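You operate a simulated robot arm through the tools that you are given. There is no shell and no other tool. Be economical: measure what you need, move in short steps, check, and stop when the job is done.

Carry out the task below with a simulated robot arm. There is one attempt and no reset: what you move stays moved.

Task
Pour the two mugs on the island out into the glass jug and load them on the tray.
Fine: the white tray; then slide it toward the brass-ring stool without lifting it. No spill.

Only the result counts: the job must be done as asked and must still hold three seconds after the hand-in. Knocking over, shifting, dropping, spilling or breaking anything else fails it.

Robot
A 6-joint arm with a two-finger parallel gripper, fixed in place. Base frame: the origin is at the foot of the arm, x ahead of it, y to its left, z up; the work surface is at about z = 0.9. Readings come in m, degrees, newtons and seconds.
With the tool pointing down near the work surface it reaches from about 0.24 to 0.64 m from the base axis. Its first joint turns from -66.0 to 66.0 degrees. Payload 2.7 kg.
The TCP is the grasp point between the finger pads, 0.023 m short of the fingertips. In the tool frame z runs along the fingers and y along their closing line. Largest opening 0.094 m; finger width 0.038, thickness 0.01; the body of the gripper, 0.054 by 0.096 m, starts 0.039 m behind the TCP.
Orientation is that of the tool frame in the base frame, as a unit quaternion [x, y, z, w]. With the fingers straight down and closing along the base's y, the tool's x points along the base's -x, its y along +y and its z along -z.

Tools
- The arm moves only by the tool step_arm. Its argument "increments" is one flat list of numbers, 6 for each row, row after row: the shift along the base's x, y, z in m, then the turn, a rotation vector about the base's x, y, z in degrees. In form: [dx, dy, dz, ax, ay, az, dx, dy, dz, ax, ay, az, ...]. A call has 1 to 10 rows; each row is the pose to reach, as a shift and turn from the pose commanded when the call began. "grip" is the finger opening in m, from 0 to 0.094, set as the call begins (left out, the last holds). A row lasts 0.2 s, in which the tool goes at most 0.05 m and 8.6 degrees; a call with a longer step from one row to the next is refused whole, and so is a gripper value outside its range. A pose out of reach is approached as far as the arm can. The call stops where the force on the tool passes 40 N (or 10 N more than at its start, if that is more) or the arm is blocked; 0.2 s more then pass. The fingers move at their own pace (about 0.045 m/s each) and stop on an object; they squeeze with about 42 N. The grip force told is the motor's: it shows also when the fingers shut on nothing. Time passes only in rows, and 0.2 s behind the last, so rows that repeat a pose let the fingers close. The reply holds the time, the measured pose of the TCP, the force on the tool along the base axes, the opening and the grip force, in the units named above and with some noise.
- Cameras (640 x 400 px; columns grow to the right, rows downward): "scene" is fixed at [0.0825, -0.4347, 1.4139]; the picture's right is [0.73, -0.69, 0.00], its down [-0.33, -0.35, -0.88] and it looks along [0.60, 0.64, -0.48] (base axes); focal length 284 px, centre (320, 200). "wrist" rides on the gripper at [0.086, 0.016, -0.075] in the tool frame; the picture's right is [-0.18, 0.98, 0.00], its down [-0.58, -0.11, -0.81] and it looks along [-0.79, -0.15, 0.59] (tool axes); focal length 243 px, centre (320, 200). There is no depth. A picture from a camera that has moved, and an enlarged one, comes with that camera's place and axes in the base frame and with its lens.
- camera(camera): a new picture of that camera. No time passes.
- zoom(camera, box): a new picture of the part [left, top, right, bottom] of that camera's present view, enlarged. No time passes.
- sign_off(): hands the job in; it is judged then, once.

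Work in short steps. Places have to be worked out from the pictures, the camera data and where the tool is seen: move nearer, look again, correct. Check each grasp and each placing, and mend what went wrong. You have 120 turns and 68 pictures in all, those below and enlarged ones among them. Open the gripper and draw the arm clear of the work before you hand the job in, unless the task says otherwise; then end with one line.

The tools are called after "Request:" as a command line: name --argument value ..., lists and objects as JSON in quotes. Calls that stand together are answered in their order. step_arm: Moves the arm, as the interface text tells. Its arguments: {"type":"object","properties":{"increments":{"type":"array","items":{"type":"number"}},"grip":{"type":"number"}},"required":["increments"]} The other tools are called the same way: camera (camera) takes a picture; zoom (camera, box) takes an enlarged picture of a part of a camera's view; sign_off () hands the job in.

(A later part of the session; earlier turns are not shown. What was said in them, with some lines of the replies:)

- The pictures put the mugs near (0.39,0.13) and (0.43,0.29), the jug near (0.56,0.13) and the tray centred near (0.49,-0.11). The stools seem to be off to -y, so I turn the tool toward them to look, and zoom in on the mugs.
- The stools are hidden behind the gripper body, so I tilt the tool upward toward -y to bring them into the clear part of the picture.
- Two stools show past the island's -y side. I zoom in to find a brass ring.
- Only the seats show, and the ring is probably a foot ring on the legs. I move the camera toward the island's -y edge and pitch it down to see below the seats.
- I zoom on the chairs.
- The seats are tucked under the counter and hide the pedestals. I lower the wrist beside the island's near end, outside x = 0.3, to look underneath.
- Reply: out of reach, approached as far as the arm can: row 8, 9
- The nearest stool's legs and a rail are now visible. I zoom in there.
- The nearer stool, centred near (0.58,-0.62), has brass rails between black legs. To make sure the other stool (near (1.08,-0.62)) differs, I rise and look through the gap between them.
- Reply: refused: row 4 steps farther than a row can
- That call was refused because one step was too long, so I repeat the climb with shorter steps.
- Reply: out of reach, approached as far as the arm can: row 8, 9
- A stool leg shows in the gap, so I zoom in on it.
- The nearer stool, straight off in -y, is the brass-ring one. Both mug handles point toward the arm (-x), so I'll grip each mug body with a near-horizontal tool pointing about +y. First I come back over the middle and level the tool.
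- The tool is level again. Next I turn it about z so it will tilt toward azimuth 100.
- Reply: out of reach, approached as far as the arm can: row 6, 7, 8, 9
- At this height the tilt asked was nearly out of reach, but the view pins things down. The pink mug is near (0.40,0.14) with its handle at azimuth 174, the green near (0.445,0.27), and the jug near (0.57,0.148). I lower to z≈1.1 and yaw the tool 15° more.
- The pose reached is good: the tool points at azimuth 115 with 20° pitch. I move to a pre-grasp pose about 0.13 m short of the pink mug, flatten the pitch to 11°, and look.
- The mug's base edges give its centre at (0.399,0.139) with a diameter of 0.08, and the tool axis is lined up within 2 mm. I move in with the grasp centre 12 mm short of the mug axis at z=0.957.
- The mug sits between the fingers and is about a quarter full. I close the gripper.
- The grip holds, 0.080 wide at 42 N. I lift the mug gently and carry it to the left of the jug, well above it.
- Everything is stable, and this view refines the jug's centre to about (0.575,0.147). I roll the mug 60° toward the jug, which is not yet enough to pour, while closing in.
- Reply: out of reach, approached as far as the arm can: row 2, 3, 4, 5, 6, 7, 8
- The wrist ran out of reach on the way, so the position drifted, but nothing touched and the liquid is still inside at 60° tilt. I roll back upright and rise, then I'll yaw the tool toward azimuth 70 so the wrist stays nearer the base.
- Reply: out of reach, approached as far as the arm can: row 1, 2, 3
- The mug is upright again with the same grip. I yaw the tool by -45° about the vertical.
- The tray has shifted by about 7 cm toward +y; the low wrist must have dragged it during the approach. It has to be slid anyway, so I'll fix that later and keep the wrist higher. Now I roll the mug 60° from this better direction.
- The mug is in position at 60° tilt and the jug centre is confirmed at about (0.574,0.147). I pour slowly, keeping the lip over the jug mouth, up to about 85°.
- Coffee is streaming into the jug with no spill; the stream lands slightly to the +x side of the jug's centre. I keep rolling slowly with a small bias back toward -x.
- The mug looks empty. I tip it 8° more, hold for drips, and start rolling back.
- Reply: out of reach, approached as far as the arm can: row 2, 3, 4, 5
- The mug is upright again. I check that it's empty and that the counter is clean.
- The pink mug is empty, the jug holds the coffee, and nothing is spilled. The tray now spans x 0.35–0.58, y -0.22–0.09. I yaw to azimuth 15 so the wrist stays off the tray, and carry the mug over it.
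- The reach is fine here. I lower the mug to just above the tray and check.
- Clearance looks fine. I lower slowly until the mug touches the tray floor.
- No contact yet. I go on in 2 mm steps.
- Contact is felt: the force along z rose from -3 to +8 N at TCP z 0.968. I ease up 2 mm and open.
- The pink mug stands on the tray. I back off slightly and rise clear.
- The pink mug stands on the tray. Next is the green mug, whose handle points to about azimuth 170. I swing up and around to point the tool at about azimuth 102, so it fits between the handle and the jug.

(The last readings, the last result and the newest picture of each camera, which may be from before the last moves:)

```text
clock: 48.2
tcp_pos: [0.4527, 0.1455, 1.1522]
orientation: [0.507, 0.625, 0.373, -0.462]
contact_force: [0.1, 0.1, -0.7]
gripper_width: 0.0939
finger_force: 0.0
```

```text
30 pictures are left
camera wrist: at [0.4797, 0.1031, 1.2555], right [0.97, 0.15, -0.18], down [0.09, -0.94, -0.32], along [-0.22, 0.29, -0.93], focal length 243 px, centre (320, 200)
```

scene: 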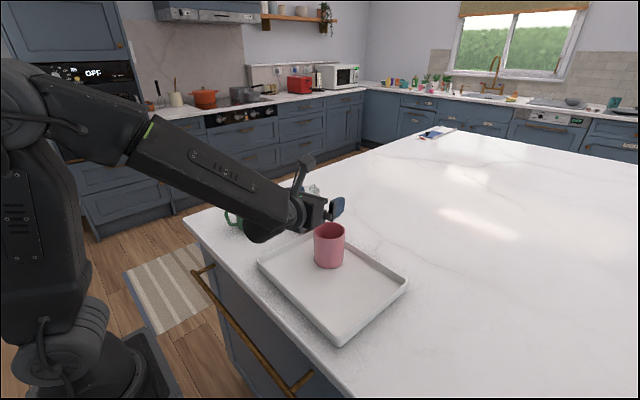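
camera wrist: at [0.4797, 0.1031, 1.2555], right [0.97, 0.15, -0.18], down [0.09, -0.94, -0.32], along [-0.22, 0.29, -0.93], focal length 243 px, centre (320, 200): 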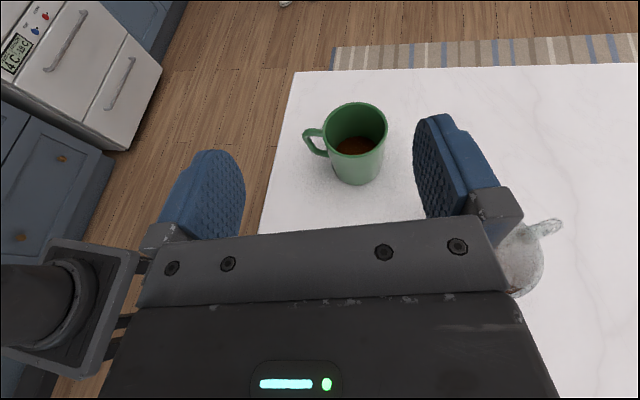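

The green mug's centre computes to about (0.447,0.283), handle azimuth 172, and the tool points at azimuth 102 with 17° pitch. I go to a spot 6 cm short of the grasp and descend partway.

Request:
step_arm --increments '[0.003, 0.02, -0.02, 0, 0, 0, 0.006, 0.04, -0.05, 0, 0, 0, 0.01, 0.063, -0.09, 0, 0, 0, 0.01, 0.063, -0.13, 0, 0, 0, 0.01, 0.063, -0.16, 0, 0, 0]'

Request:
camera --camera "wrist"

Request:
camera --camera "scene"

```text
clock: 49.4
tcp_pos: [0.4632, 0.2085, 0.9901]
orientation: [0.507, 0.624, 0.374, -0.461]
contact_force: [0.4, -0.2, 0.9]
gripper_width: 0.094
finger_force: 0.0
```

```text
29 pictures are left
camera wrist: at [0.4903, 0.1664, 1.0944], right [0.97, 0.15, -0.18], down [0.09, -0.94, -0.32], along [-0.22, 0.29, -0.93], focal length 243 px, centre (320, 200)
```

wrist: 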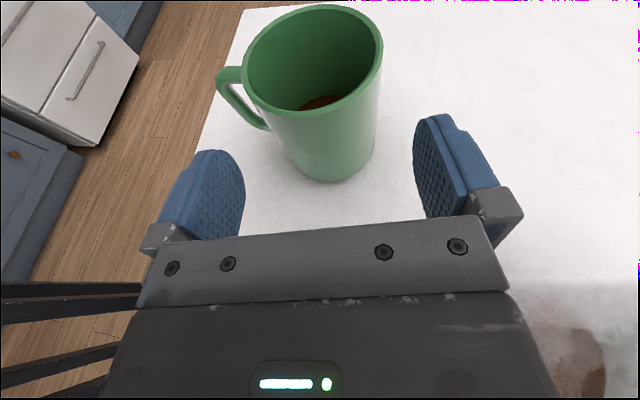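

```text
28 pictures are left
```

scene: 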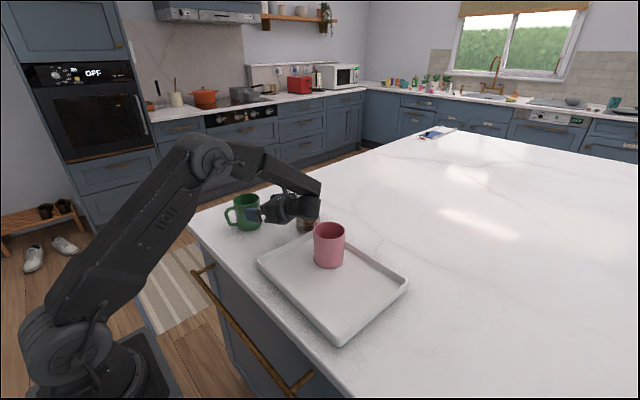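

The refined centre is (0.448,0.276), and the tool axis is within 1 mm of it. I descend to z≈0.962 and advance 53 mm.

Request:
step_arm --increments '[0, 0, -0.015, 0, 0, 0, 0, 0, -0.028, 0, 0, 0, -0.004, 0.018, -0.028, 0, 0, 0, -0.008, 0.036, -0.028, 0, 0, 0, -0.011, 0.052, -0.028, 0, 0, 0]'

Request:
camera --camera "wrist"

Request:
zoom --camera "scene" --box '[210, 150, 370, 280]'

```text
clock: 50.6
tcp_pos: [0.4524, 0.2606, 0.9649]
orientation: [0.507, 0.624, 0.374, -0.462]
contact_force: [0.3, -0.1, 0.9]
gripper_width: 0.0943
finger_force: 0.1
```

```text
27 pictures are left
camera wrist: at [0.4782, 0.2183, 1.068], right [0.97, 0.15, -0.18], down [0.09, -0.94, -0.32], along [-0.22, 0.29, -0.93], focal length 243 px, centre (320, 200)
```

wrist: 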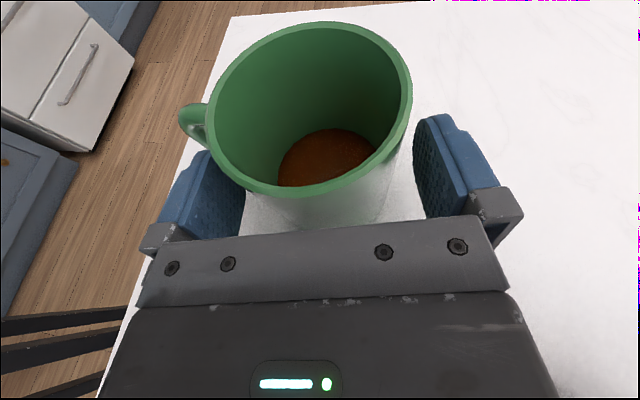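

```text
3.08 times, centred on (290, 215) of scene
camera zoom: at [0.0825, -0.4347, 1.4139], right [0.73, -0.69, 0.0], down [-0.33, -0.35, -0.88], along [0.6, 0.64, -0.48], focal length 873 px, centre (412, 154)
```

zoom: 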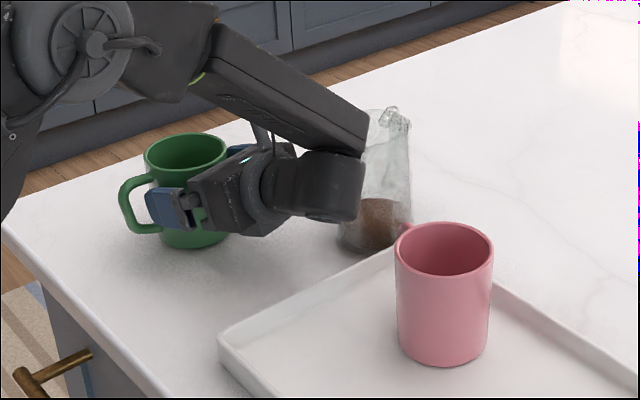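

It sits well between the fingers, and the jug and pink mug are clear. I close the gripper.

Request:
step_arm --increments '[0, 0, 0, 0, 0, 0, 0, 0, 0, 0, 0, 0, 0, 0, 0, 0, 0, 0, 0, 0, 0, 0, 0, 0]' --grip 0.06

```text
clock: 51.6
tcp_pos: [0.4518, 0.2609, 0.9634]
orientation: [0.506, 0.626, 0.372, -0.463]
contact_force: [-1.4, 0.9, 0.1]
gripper_width: 0.0797
finger_force: 42.1
```

The grip is firm at 0.080 wide. I lift, then yaw -47° while carrying the mug toward the jug.

Request:
step_arm --increments '[0, 0, 0.01, 0, 0, 0, 0, 0, 0.03, 0, 0, 0, 0, 0, 0.055, 0, 0, 0, 0, 0, 0.08, 0, 0, 0, 0, 0, 0.105, 0, 0, 0, 0, 0, 0.13, 0, 0, 0, 0, 0, 0.15, 0, 0, 0, 0, 0, 0.155, 0, 0, 0]'

Request:
step_arm --increments '[0.002, -0.005, 0, 0, 0, -5, 0.005, -0.013, 0, 0, 0, -12, 0.008, -0.023, 0, 0, 0, -19, 0.011, -0.034, 0, 0, 0, -26, 0.014, -0.045, 0, 0, 0, -33, 0.018, -0.056, 0, 0, 0, -39, 0.021, -0.065, 0, 0, 0, -44, 0.023, -0.07, 0, 0, 0, -47]'

Request:
camera --camera "wrist"

```text
clock: 53.4
tcp_pos: [0.4524, 0.26, 1.1193]
orientation: [0.507, 0.625, 0.372, -0.462]
contact_force: [0.1, -0.4, -4.7]
gripper_width: 0.0797
finger_force: 41.7
```

```text
clock: 55.2
tcp_pos: [0.4761, 0.1899, 1.1194]
orientation: [0.714, 0.37, 0.527, -0.275]
contact_force: [-0.3, -0.2, -4.5]
gripper_width: 0.0798
finger_force: 42.4
```

```text
25 pictures are left
camera wrist: at [0.4634, 0.1431, 1.2233], right [0.77, -0.61, -0.18], down [-0.63, -0.71, -0.32], along [0.07, 0.36, -0.93], focal length 243 px, centre (320, 200)
```

wrist: 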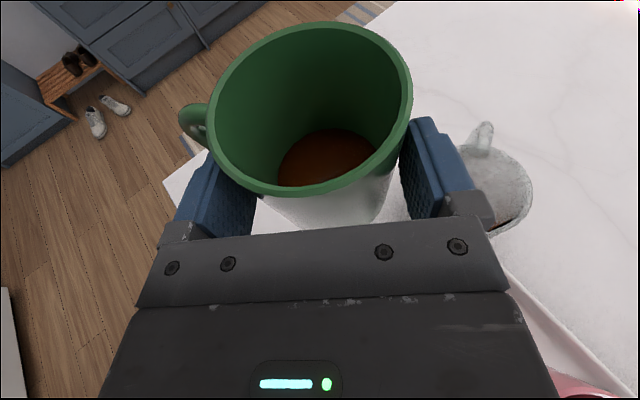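

The jug centre is again at (0.575,0.146). I roll the green mug 60° while moving its lip to the jug's near side.

Request:
step_arm --increments '[0.005, -0.003, 0, 4.3, 6.14, 0, 0.01, -0.006, 0, 8.6, 12.3, 0, 0.016, -0.009, -0.004, 12.9, 18.4, 0, 0.022, -0.012, -0.008, 17.2, 24.6, 0, 0.028, -0.015, -0.012, 21.5, 30.7, 0, 0.033, -0.018, -0.016, 25.8, 36.9, 0, 0.038, -0.021, -0.02, 30.1, 43, 0, 0.043, -0.023, -0.025, 34.4, 49.1, 0]'

Request:
camera --camera "wrist"

```text
clock: 57.0
tcp_pos: [0.5178, 0.1685, 1.095]
orientation: [0.755, 0.058, 0.269, -0.595]
contact_force: [-0.1, -1.1, -3.7]
gripper_width: 0.0793
finger_force: 42.3
```

```text
24 pictures are left
camera wrist: at [0.5743, 0.0733, 1.1322], right [0.24, -0.24, -0.94], down [-0.81, -0.58, -0.06], along [-0.53, 0.78, -0.33], focal length 243 px, centre (320, 200)
```

wrist: 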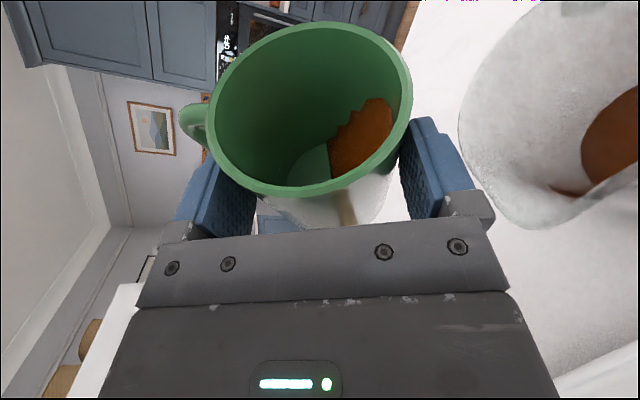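

It reached the pose at 60°. I pour slowly to 85°.

Request:
step_arm --increments '[0.001, -0.001, -0.001, 1.43, 2.05, 0, 0.002, -0.002, -0.001, 2.87, 4.1, 0, 0.003, -0.002, -0.002, 4.3, 6.14, 0, 0.004, -0.003, -0.003, 5.74, 8.19, 0, 0.004, -0.003, -0.003, 7.2, 10.2, 0, 0.005, -0.004, -0.003, 8.6, 12.3, 0, 0.006, -0.005, -0.001, 10, 14.3, 0, 0.008, -0.005, 0.001, 11.5, 16.4, 0, 0.009, -0.006, 0.003, 12.9, 18.4, 0, 0.01, -0.007, 0.004, 14.35, 20.5, 0]'

Request:
camera --camera "wrist"

Request:
zoom --camera "scene" --box '[250, 140, 370, 260]'

```text
clock: 59.2
tcp_pos: [0.5275, 0.1596, 1.0985]
orientation: [0.711, -0.083, 0.137, -0.685]
contact_force: [-0.2, 0.2, -4.2]
gripper_width: 0.0797
finger_force: 41.9
```

```text
23 pictures are left
camera wrist: at [0.5889, 0.0614, 1.0902], right [-0.11, 0.01, -0.99], down [-0.81, -0.58, 0.08], along [-0.58, 0.81, 0.07], focal length 243 px, centre (320, 200)
```

wrist: 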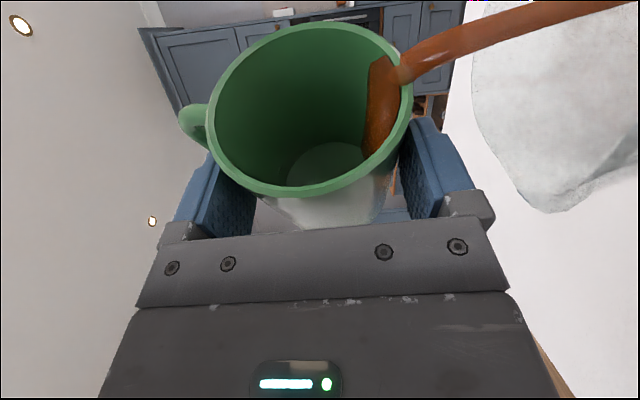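

```text
3.33 times, centred on (310, 200) of scene
camera zoom: at [0.0826, -0.4347, 1.4139], right [0.73, -0.69, 0.0], down [-0.33, -0.35, -0.88], along [0.6, 0.64, -0.48], focal length 945 px, centre (353, 200)
```

zoom: 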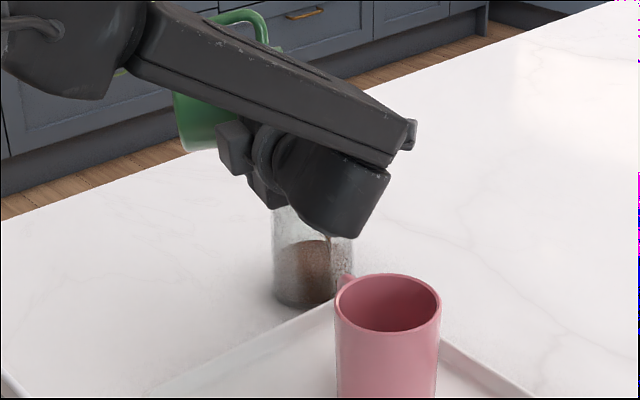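

It is pouring cleanly and the level in the jug is rising. I continue slowly to about 105° with a small bias back.

Request:
step_arm --increments '[-0.003, 0.002, 0, 0, 0, 0, -0.003, 0.002, 0, 0.8, 1.2, 0, -0.002, 0.002, 0.001, 1.7, 2.5, 0, -0.001, 0.001, 0.002, 2.9, 4.1, 0, 0, 0, 0.004, 4.3, 6.1, 0, 0.0015, -0.001, 0.005, 5.7, 8.2, 0, 0.003, -0.002, 0.006, 7.2, 10.2, 0, 0.005, -0.003, 0.007, 8.6, 12.3, 0, 0.006, -0.005, 0.009, 10, 14.3, 0, 0.008, -0.006, 0.01, 11.5, 16.4, 0]'

Request:
camera --camera "wrist"

```text
clock: 61.4
tcp_pos: [0.5365, 0.1536, 1.1081]
orientation: [-0.652, 0.193, -0.025, 0.733]
contact_force: [-0.2, -1.0, -3.2]
gripper_width: 0.0797
finger_force: 42.2
```

```text
21 pictures are left
camera wrist: at [0.5898, 0.0604, 1.0649], right [-0.38, 0.2, -0.9], down [-0.77, -0.61, 0.19], along [-0.51, 0.77, 0.39], focal length 243 px, centre (320, 200)
```

wrist: 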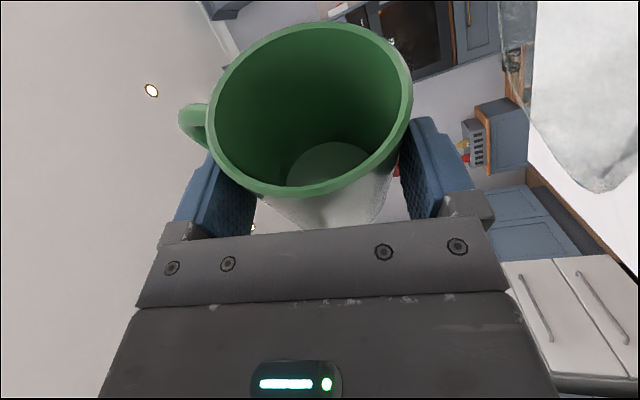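

The green mug is empty. I tip a little more, hold, and roll it back upright while drawing away from the jug.

Request:
step_arm --increments '[0.002, -0.001, 0.001, 1.7, 2.5, 0, 0.004, -0.002, 0.002, 3.4, 4.9, 0, 0.004, -0.002, 0.002, 3.4, 4.9, 0, 0.004, -0.002, 0.002, 3.4, 4.9, 0, 0.002, -0.001, 0.002, 0, 0, 0, -0.004, 0.002, 0, -4.3, -6.1, 0, -0.008, 0.006, -0.003, -8.6, -12.3, 0, -0.012, 0.008, -0.006, -12.9, -18.4, 0, -0.016, 0.011, -0.006, -17.2, -24.6, 0, -0.018, 0.013, -0.004, -21.5, -30.7, 0]'

Request:
step_arm --increments '[-0.005, 0.003, 0.005, -4.3, -6.1, 0, -0.01, 0.006, 0.01, -8.6, -12.3, 0, -0.015, 0.009, 0.014, -12.9, -18.4, 0, -0.02, 0.012, 0.018, -17.2, -24.6, 0, -0.025, 0.015, 0.02, -21.5, -30.7, 0, -0.03, 0.018, 0.02, -25.8, -36.9, 0, -0.035, 0.02, 0.022, -30.1, -43, 0, -0.04, 0.022, 0.025, -34.4, -49.1, 0, -0.043, 0.023, 0.025, -38.7, -55.3, 0]'

Request:
camera --camera "scene"

```text
clock: 63.6
tcp_pos: [0.5184, 0.1675, 1.104]
orientation: [0.746, 0.015, 0.232, -0.624]
contact_force: [0.5, 0.7, -2.9]
gripper_width: 0.0795
finger_force: 42.4
```

```text
clock: 65.6
tcp_pos: [0.474, 0.1898, 1.1288]
orientation: [0.713, 0.372, 0.527, -0.275]
contact_force: [-0.7, -0.9, -2.8]
gripper_width: 0.0794
finger_force: 41.6
```

```text
20 pictures are left
```

scene: 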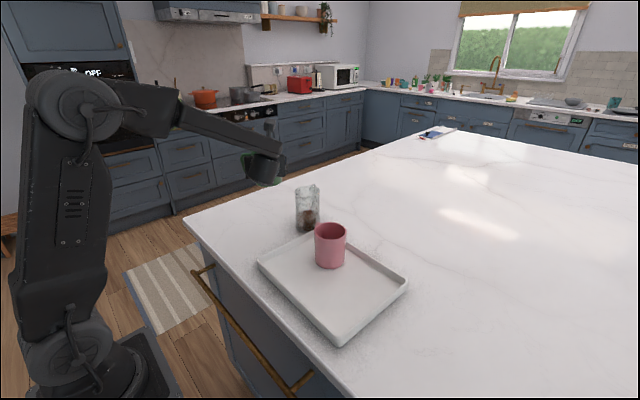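

The counter is clean and the jug holds both coffees. I carry the empty green mug over the pink one to the free part of the tray at about (0.45,-0.15), yawing to azimuth 15.

Request:
step_arm --increments '[-0.002, -0.02, 0.01, 0, 0, -3, -0.006, -0.055, 0.015, 0, 0, -7, -0.01, -0.09, 0.015, 0, 0, -11, -0.014, -0.128, 0.015, 0, 0, -16, -0.018, -0.166, 0.015, 0, 0, -20, -0.022, -0.204, 0.015, 0, 0, -25, -0.026, -0.242, 0.01, 0, 0, -30, -0.03, -0.28, 0.005, 0, 0, -35, -0.035, -0.318, 0, 0, 0, -38, -0.039, -0.344, -0.005, 0, 0, -40]'

Request:
step_arm --increments '[0, 0, -0.03, 0, 0, 0, 0, 0, -0.06, 0, 0, 0, 0, 0, -0.09, 0, 0, 0, 0, 0, -0.115, 0, 0, 0, 0, 0, -0.13, 0, 0, 0]'

Request:
zoom --camera "scene" --box '[210, 150, 430, 350]'

```text
clock: 67.8
tcp_pos: [0.4366, -0.1527, 1.1237]
orientation: [0.797, 0.105, 0.589, -0.08]
contact_force: [-0.2, -0.7, -4.6]
gripper_width: 0.0792
finger_force: 41.5
```

```text
clock: 69.0
tcp_pos: [0.4366, -0.1554, 0.9924]
orientation: [0.797, 0.105, 0.589, -0.079]
contact_force: [-0.8, -0.1, -3.4]
gripper_width: 0.0796
finger_force: 42.1
```

```text
2.00 times, centred on (320, 250) of scene
camera zoom: at [0.0825, -0.4347, 1.4139], right [0.73, -0.69, 0.0], down [-0.33, -0.35, -0.88], along [0.6, 0.64, -0.48], focal length 567 px, centre (320, 100)
```

zoom: 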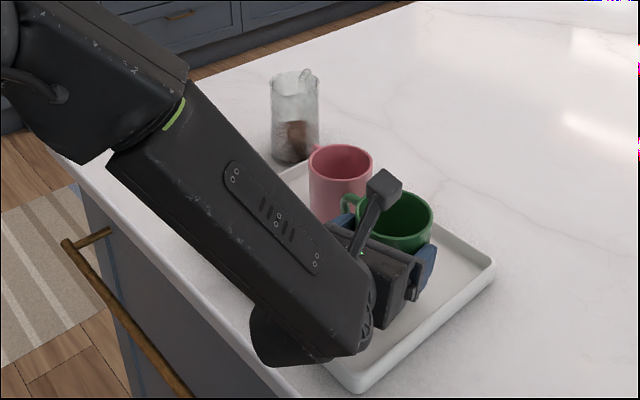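

The green mug hovers over a free spot. I lower it until it touches, expected near TCP z 0.972.

Request:
step_arm --increments '[0, 0, -0.008, 0, 0, 0, 0, 0, -0.014, 0, 0, 0, 0, 0, -0.016, 0, 0, 0, 0, 0, -0.018, 0, 0, 0]'

Request:
step_arm --increments '[0, 0, -0.001, 0, 0, 0, 0, 0, -0.003, 0, 0, 0]'

```text
clock: 70.0
tcp_pos: [0.4357, -0.1543, 0.9762]
orientation: [0.798, 0.105, 0.588, -0.079]
contact_force: [0.3, -0.5, -2.9]
gripper_width: 0.0795
finger_force: 42.0
```

```text
clock: 70.6
tcp_pos: [0.4353, -0.1544, 0.9739]
orientation: [0.797, 0.104, 0.589, -0.08]
contact_force: [-0.2, -0.5, -3.5]
gripper_width: 0.0797
finger_force: 42.4
```

No contact yet, so I go down a bit more.

Request:
step_arm --increments '[0, 0, -0.002, 0, 0, 0, 0, 0, -0.003, 0, 0, 0]'

```text
clock: 71.2
tcp_pos: [0.4362, -0.1547, 0.9719]
orientation: [0.795, 0.105, 0.592, -0.078]
contact_force: [-1.3, 1.5, 20.5]
gripper_width: 0.0795
finger_force: 42.1
```

Contact is clear. I ease up 2 mm and release.

Request:
step_arm --increments '[0, 0, 0.002, 0, 0, 0, 0, 0, 0.002, 0, 0, 0]'

Request:
step_arm --increments '[0, 0, 0, 0, 0, 0, 0, 0, 0, 0, 0, 0, 0, 0, 0, 0, 0, 0]' --grip 0.094

Request:
camera --camera "wrist"

```text
clock: 71.8
tcp_pos: [0.4366, -0.1542, 0.974]
orientation: [0.797, 0.104, 0.59, -0.079]
contact_force: [5.8, -2.6, 12.6]
gripper_width: 0.0796
finger_force: 41.8
```

```text
clock: 72.6
tcp_pos: [0.4365, -0.1538, 0.9721]
orientation: [0.798, 0.105, 0.588, -0.08]
contact_force: [0.4, -1.0, -0.9]
gripper_width: 0.094
finger_force: 0.0
```

```text
18 pictures are left
camera wrist: at [0.397, -0.1819, 1.0759], right [0.2, -0.96, -0.18], down [-0.94, -0.14, -0.32], along [0.28, 0.23, -0.93], focal length 243 px, centre (320, 200)
```

wrist: 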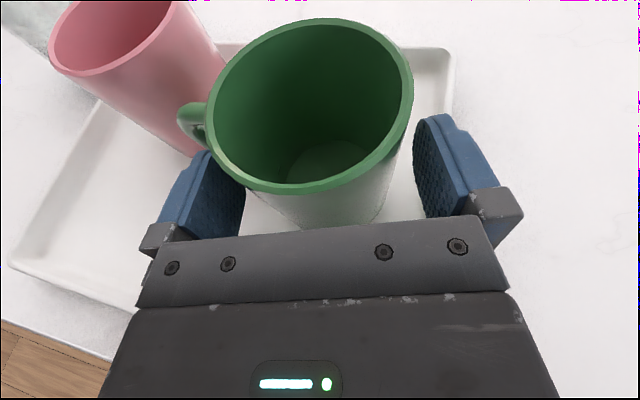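

The green mug is released and standing. I back off, rise, and then bring the tool upright for pushing.

Request:
step_arm --increments '[-0.01, -0.003, 0.001, 0, 0, 0, -0.025, -0.007, 0.004, 0, 0, 0, -0.03, -0.008, 0.03, 0, 0, 0, -0.03, -0.008, 0.07, 0, 0, 0, -0.03, -0.008, 0.11, 0, 0, 0, -0.03, -0.008, 0.15, 0, 0, 0, -0.03, -0.008, 0.2, 0, 0, 0]'

Request:
step_arm --increments '[0, 0.02, 0.01, -2.1, 7.7, 0, 0, 0.04, 0.02, -4.2, 15.4, 0, 0, 0.07, 0.02, -6.2, 23.2, 0, 0, 0.1, 0.02, -8.3, 30.9, 0, 0, 0.13, 0.02, -10.4, 38.6, 0, 0, 0.16, 0.02, -12.5, 46.4, 0, 0.01, 0.19, 0.02, -14.6, 54.1, 0, 0.02, 0.22, 0.02, -16.6, 61.8, 0, 0.03, 0.25, 0.02, -18.7, 69.5, 0]'

```text
clock: 74.2
tcp_pos: [0.4065, -0.1614, 1.1729]
orientation: [0.797, 0.104, 0.589, -0.078]
contact_force: [-0.6, 0.1, 0.3]
gripper_width: 0.0939
finger_force: 0.0
```

```text
clock: 76.2
tcp_pos: [0.4458, 0.0255, 1.1931]
orientation: [0.99, 0.144, 0.008, -0.008]
contact_force: [-0.2, 0.1, 0.0]
gripper_width: 0.0941
finger_force: 0.1
out of reach, approached as far as the arm can: row 7, 8, 9
```

The tool is nearly vertical now. I yaw +73° so the fingers close along x, and move over the counter beyond the tray's +y edge.

Request:
step_arm --increments '[0, 0.005, 0, 0, 0, 8, 0, 0.015, 0, 0, 0, 16, 0, 0.025, 0, 0, 0, 24, 0, 0.04, 0, 0, 0, 32, 0, 0.055, 0, 0, 0, 40, 0, 0.07, 0, 0, 0, 48, 0, 0.085, 0, 0, 0, 56, 0, 0.1, 0, 0, 0, 64, 0.005, 0.115, 0, 0, 0, 72]'

Request:
camera --camera "scene"

Request:
camera --camera "wrist"

```text
clock: 78.2
tcp_pos: [0.4529, 0.1399, 1.1884]
orientation: [0.725, 0.688, 0.006, -0.006]
contact_force: [-0.1, -0.7, 0.8]
gripper_width: 0.094
finger_force: 0.0
```

```text
17 pictures are left
```

scene: 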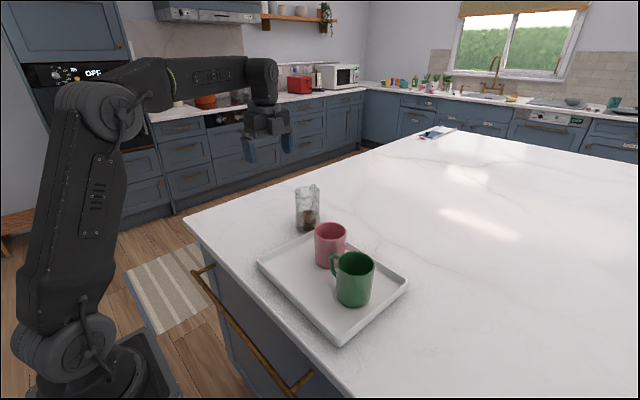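

```text
16 pictures are left
camera wrist: at [0.4746, 0.2233, 1.2645], right [0.97, -0.23, 0.0], down [-0.14, -0.59, 0.8], along [-0.19, -0.77, -0.61], focal length 243 px, centre (320, 200)
```

wrist: 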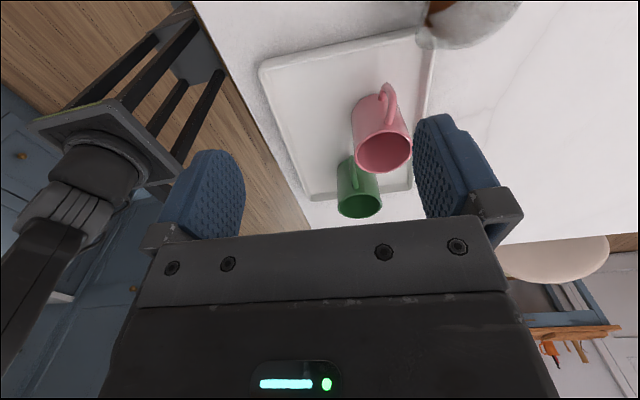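

The tray's +y edge is at y≈0.10 and the fingers are at y 0.14, x 0.40–0.51, clear of the jug. I descend beside the tray.

Request:
step_arm --increments '[0, 0.002, -0.045, 0, 0, 0, 0, 0.003, -0.09, 0, 0, 0, 0, 0.003, -0.135, 0, 0, 0, 0, 0.003, -0.18, 0, 0, 0, 0, 0.003, -0.22, 0, 0, 0, 0, 0.003, -0.245, 0, 0, 0, 0, 0.003, -0.258, 0, 0, 0]'

Request:
zoom --camera "scene" --box '[210, 130, 430, 350]'

```text
clock: 79.8
tcp_pos: [0.4537, 0.1417, 0.9295]
orientation: [0.726, 0.688, 0.006, -0.005]
contact_force: [-0.3, 0.1, -0.6]
gripper_width: 0.094
finger_force: 0.0
```

```text
1.82 times, centred on (320, 240) of scene
camera zoom: at [0.0825, -0.4347, 1.4139], right [0.73, -0.69, 0.0], down [-0.33, -0.35, -0.88], along [0.6, 0.64, -0.48], focal length 516 px, centre (320, 127)
```

zoom: 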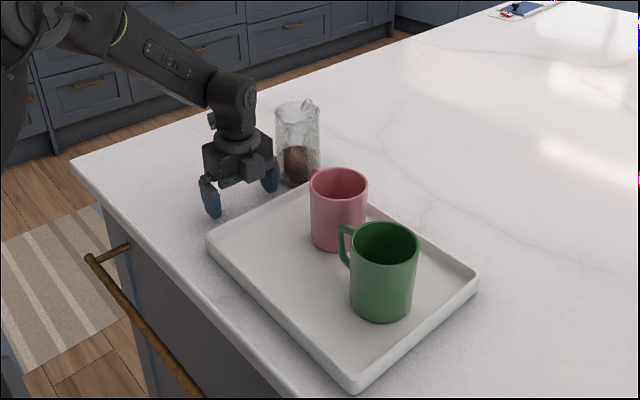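

The fingers are just above the counter, facing the tray edge, and the handles are clear. I start a slow push and check the effect.

Request:
step_arm --increments '[0, -0.008, 0, 0, 0, 0, 0, -0.016, 0, 0, 0, 0, 0, -0.022, 0, 0, 0, 0, 0.001, -0.028, 0, 0, 0, 0, 0.002, -0.035, 0, 0, 0, 0, 0.004, -0.043, 0, 0, 0, 0, 0.006, -0.052, 0, 0, 0, 0, 0.008, -0.061, 0, 0, 0, 0, 0.01, -0.069, 0, 0, 0, 0, 0.011, -0.075, 0, 0, 0]'

Request:
zoom --camera "scene" --box '[210, 130, 430, 350]'

```text
refused: increments must hold 6 numbers for each row
```

```text
1.82 times, centred on (320, 240) of scene
camera zoom: at [0.0825, -0.4347, 1.4139], right [0.73, -0.69, 0.0], down [-0.33, -0.35, -0.88], along [0.6, 0.64, -0.48], focal length 516 px, centre (320, 127)
```

zoom: 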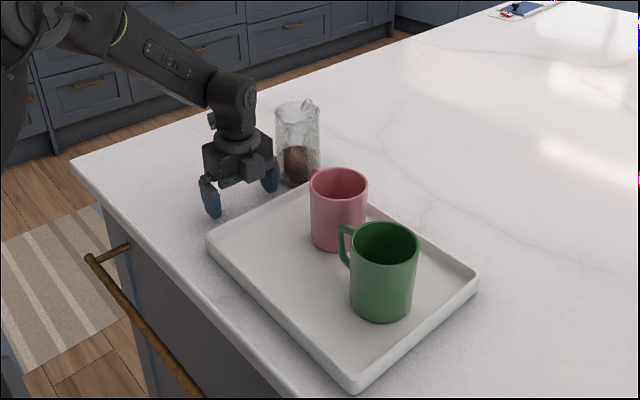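

That call was refused because one row had a stray number, so I send the push again correctly.

Request:
step_arm --increments '[0, -0.008, 0, 0, 0, 0, 0, -0.016, 0, 0, 0, 0, 0, -0.022, 0, 0, 0, 0, 0.001, -0.028, 0, 0, 0, 0, 0.003, -0.036, 0, 0, 0, 0, 0.005, -0.044, 0, 0, 0, 0, 0.007, -0.052, 0, 0, 0, 0, 0.009, -0.061, 0, 0, 0, 0, 0.011, -0.069, 0, 0, 0, 0, 0.012, -0.075, 0, 0, 0, 0]'

Request:
zoom --camera "scene" --box '[210, 130, 430, 350]'

```text
clock: 82.0
tcp_pos: [0.465, 0.0666, 0.9305]
orientation: [0.726, 0.688, 0.005, -0.007]
contact_force: [-1.3, 4.8, -0.8]
gripper_width: 0.094
finger_force: 0.0
```

```text
1.82 times, centred on (320, 240) of scene
camera zoom: at [0.0825, -0.4346, 1.414], right [0.73, -0.69, 0.0], down [-0.33, -0.35, -0.88], along [0.6, 0.64, -0.48], focal length 516 px, centre (320, 127)
```

zoom: 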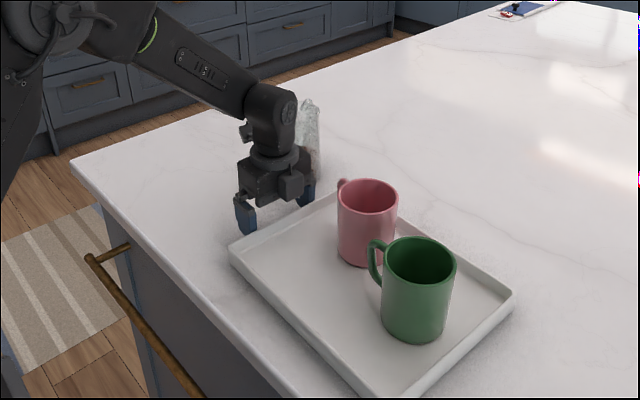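

The tray slides well at about 5 N and the mugs ride steadily. I continue the push toward the stool.

Request:
step_arm --increments '[0.001, -0.005, 0, 0, 0, 0, 0.004, -0.014, 0, 0, 0, 0, 0.007, -0.024, 0, 0, 0, 0, 0.01, -0.034, 0, 0, 0, 0, 0.013, -0.044, 0, 0, 0, 0, 0.016, -0.054, 0, 0, 0, 0, 0.019, -0.064, 0, 0, 0, 0, 0.022, -0.074, 0, 0, 0, 0, 0.024, -0.083, 0, 0, 0, 0, 0.025, -0.088, 0, 0, 0, 0]'

Request:
camera --camera "scene"

```text
clock: 84.2
tcp_pos: [0.4901, -0.0213, 0.9309]
orientation: [0.726, 0.688, 0.007, -0.006]
contact_force: [-0.8, 5.1, 0.8]
gripper_width: 0.0941
finger_force: 0.1
```

```text
12 pictures are left
```

scene: 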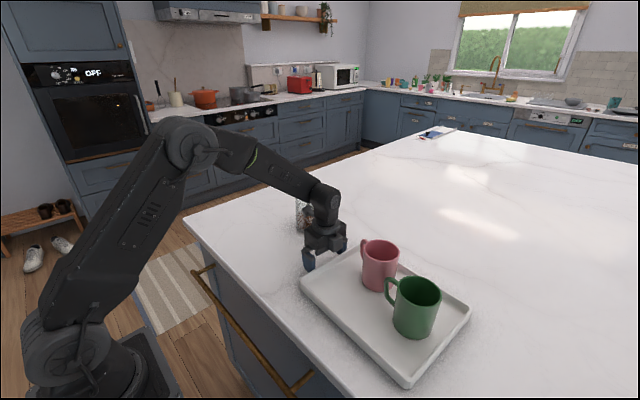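

The tray centre is at about (0.49,-0.19), roughly 7.5 cm past where it first stood. I push about 9 cm more.

Request:
step_arm --increments '[0.001, -0.005, 0, 0, 0, 0, 0.003, -0.014, 0, 0, 0, 0, 0.006, -0.024, 0, 0, 0, 0, 0.008, -0.034, 0, 0, 0, 0, 0.011, -0.044, 0, 0, 0, 0, 0.013, -0.054, 0, 0, 0, 0, 0.016, -0.064, 0, 0, 0, 0, 0.018, -0.074, 0, 0, 0, 0, 0.019, -0.083, 0, 0, 0, 0, 0.02, -0.088, 0, 0, 0, 0]'

Request:
camera --camera "scene"

```text
clock: 86.4
tcp_pos: [0.5099, -0.1101, 0.9315]
orientation: [0.726, 0.687, 0.007, -0.007]
contact_force: [0.3, 3.6, 0.5]
gripper_width: 0.094
finger_force: 0.1
```

```text
11 pictures are left
```

scene: 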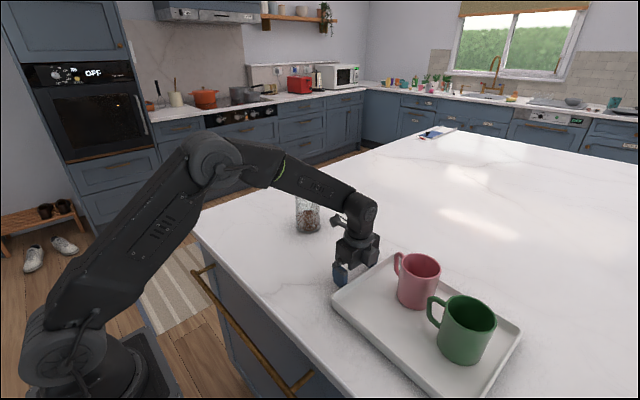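

The tray centre is now near (0.51,-0.29), about 17 cm toward the brass-ring stool from its first place, and both mugs are upright. I back the fingers off and raise the arm clear.

Request:
step_arm --increments '[0, 0.015, 0, 0, 0, 0, 0, 0.035, 0, 0, 0, 0, -0.005, 0.04, 0.03, 0, 0, 0, -0.01, 0.04, 0.07, 0, 0, 0, -0.02, 0.04, 0.115, 0, 0, 0, -0.04, 0.04, 0.155, 0, 0, 0, -0.06, 0.04, 0.195, 0, 0, 0, -0.08, 0.06, 0.235, 0, 0, 0, -0.1, 0.08, 0.27, 0, 0, 0, -0.12, 0.1, 0.3, 0, 0, 0]'

Request:
camera --camera "scene"

Request:
zoom --camera "scene" --box '[230, 160, 370, 280]'

```text
clock: 88.6
tcp_pos: [0.3889, -0.0089, 1.2299]
orientation: [0.726, 0.688, 0.006, -0.006]
contact_force: [-0.6, 0.2, -0.6]
gripper_width: 0.0941
finger_force: 0.1
```

```text
10 pictures are left
```

scene: 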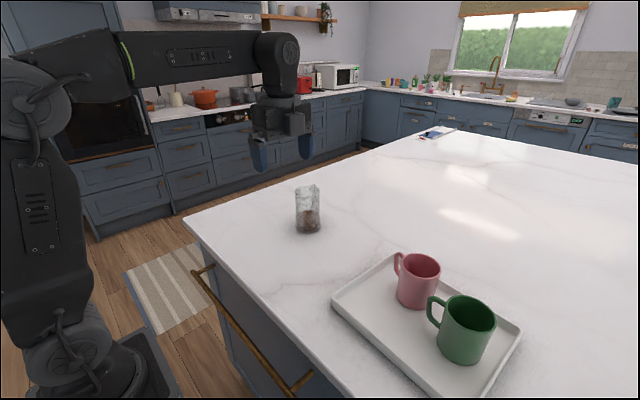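

```text
3.33 times, centred on (300, 220) of scene
camera zoom: at [0.0825, -0.4347, 1.4139], right [0.73, -0.69, 0.0], down [-0.33, -0.35, -0.88], along [0.6, 0.64, -0.48], focal length 945 px, centre (387, 133)
```

zoom: 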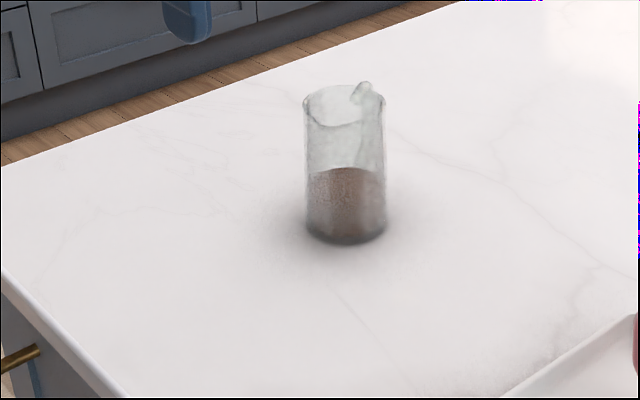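

Everything looks right: the jug is upright with both coffees, the counter is clean, the two empty mugs stand on the tray, the tray is slid toward the brass-ring stool, and the open gripper is clear. I hand it in.

Request:
sign_off

```text
The job is handed in.
```

I poured both mugs into the glass jug without a visible spill, stood them on the white tray, and slid the tray about 17 cm toward the brass-ring stool. On the first grasp the gripper dragged the tray about 7 cm the wrong way; the final slide more than made that up. I saw brass rails on the nearer stool but never got a view of the other stool's ring.
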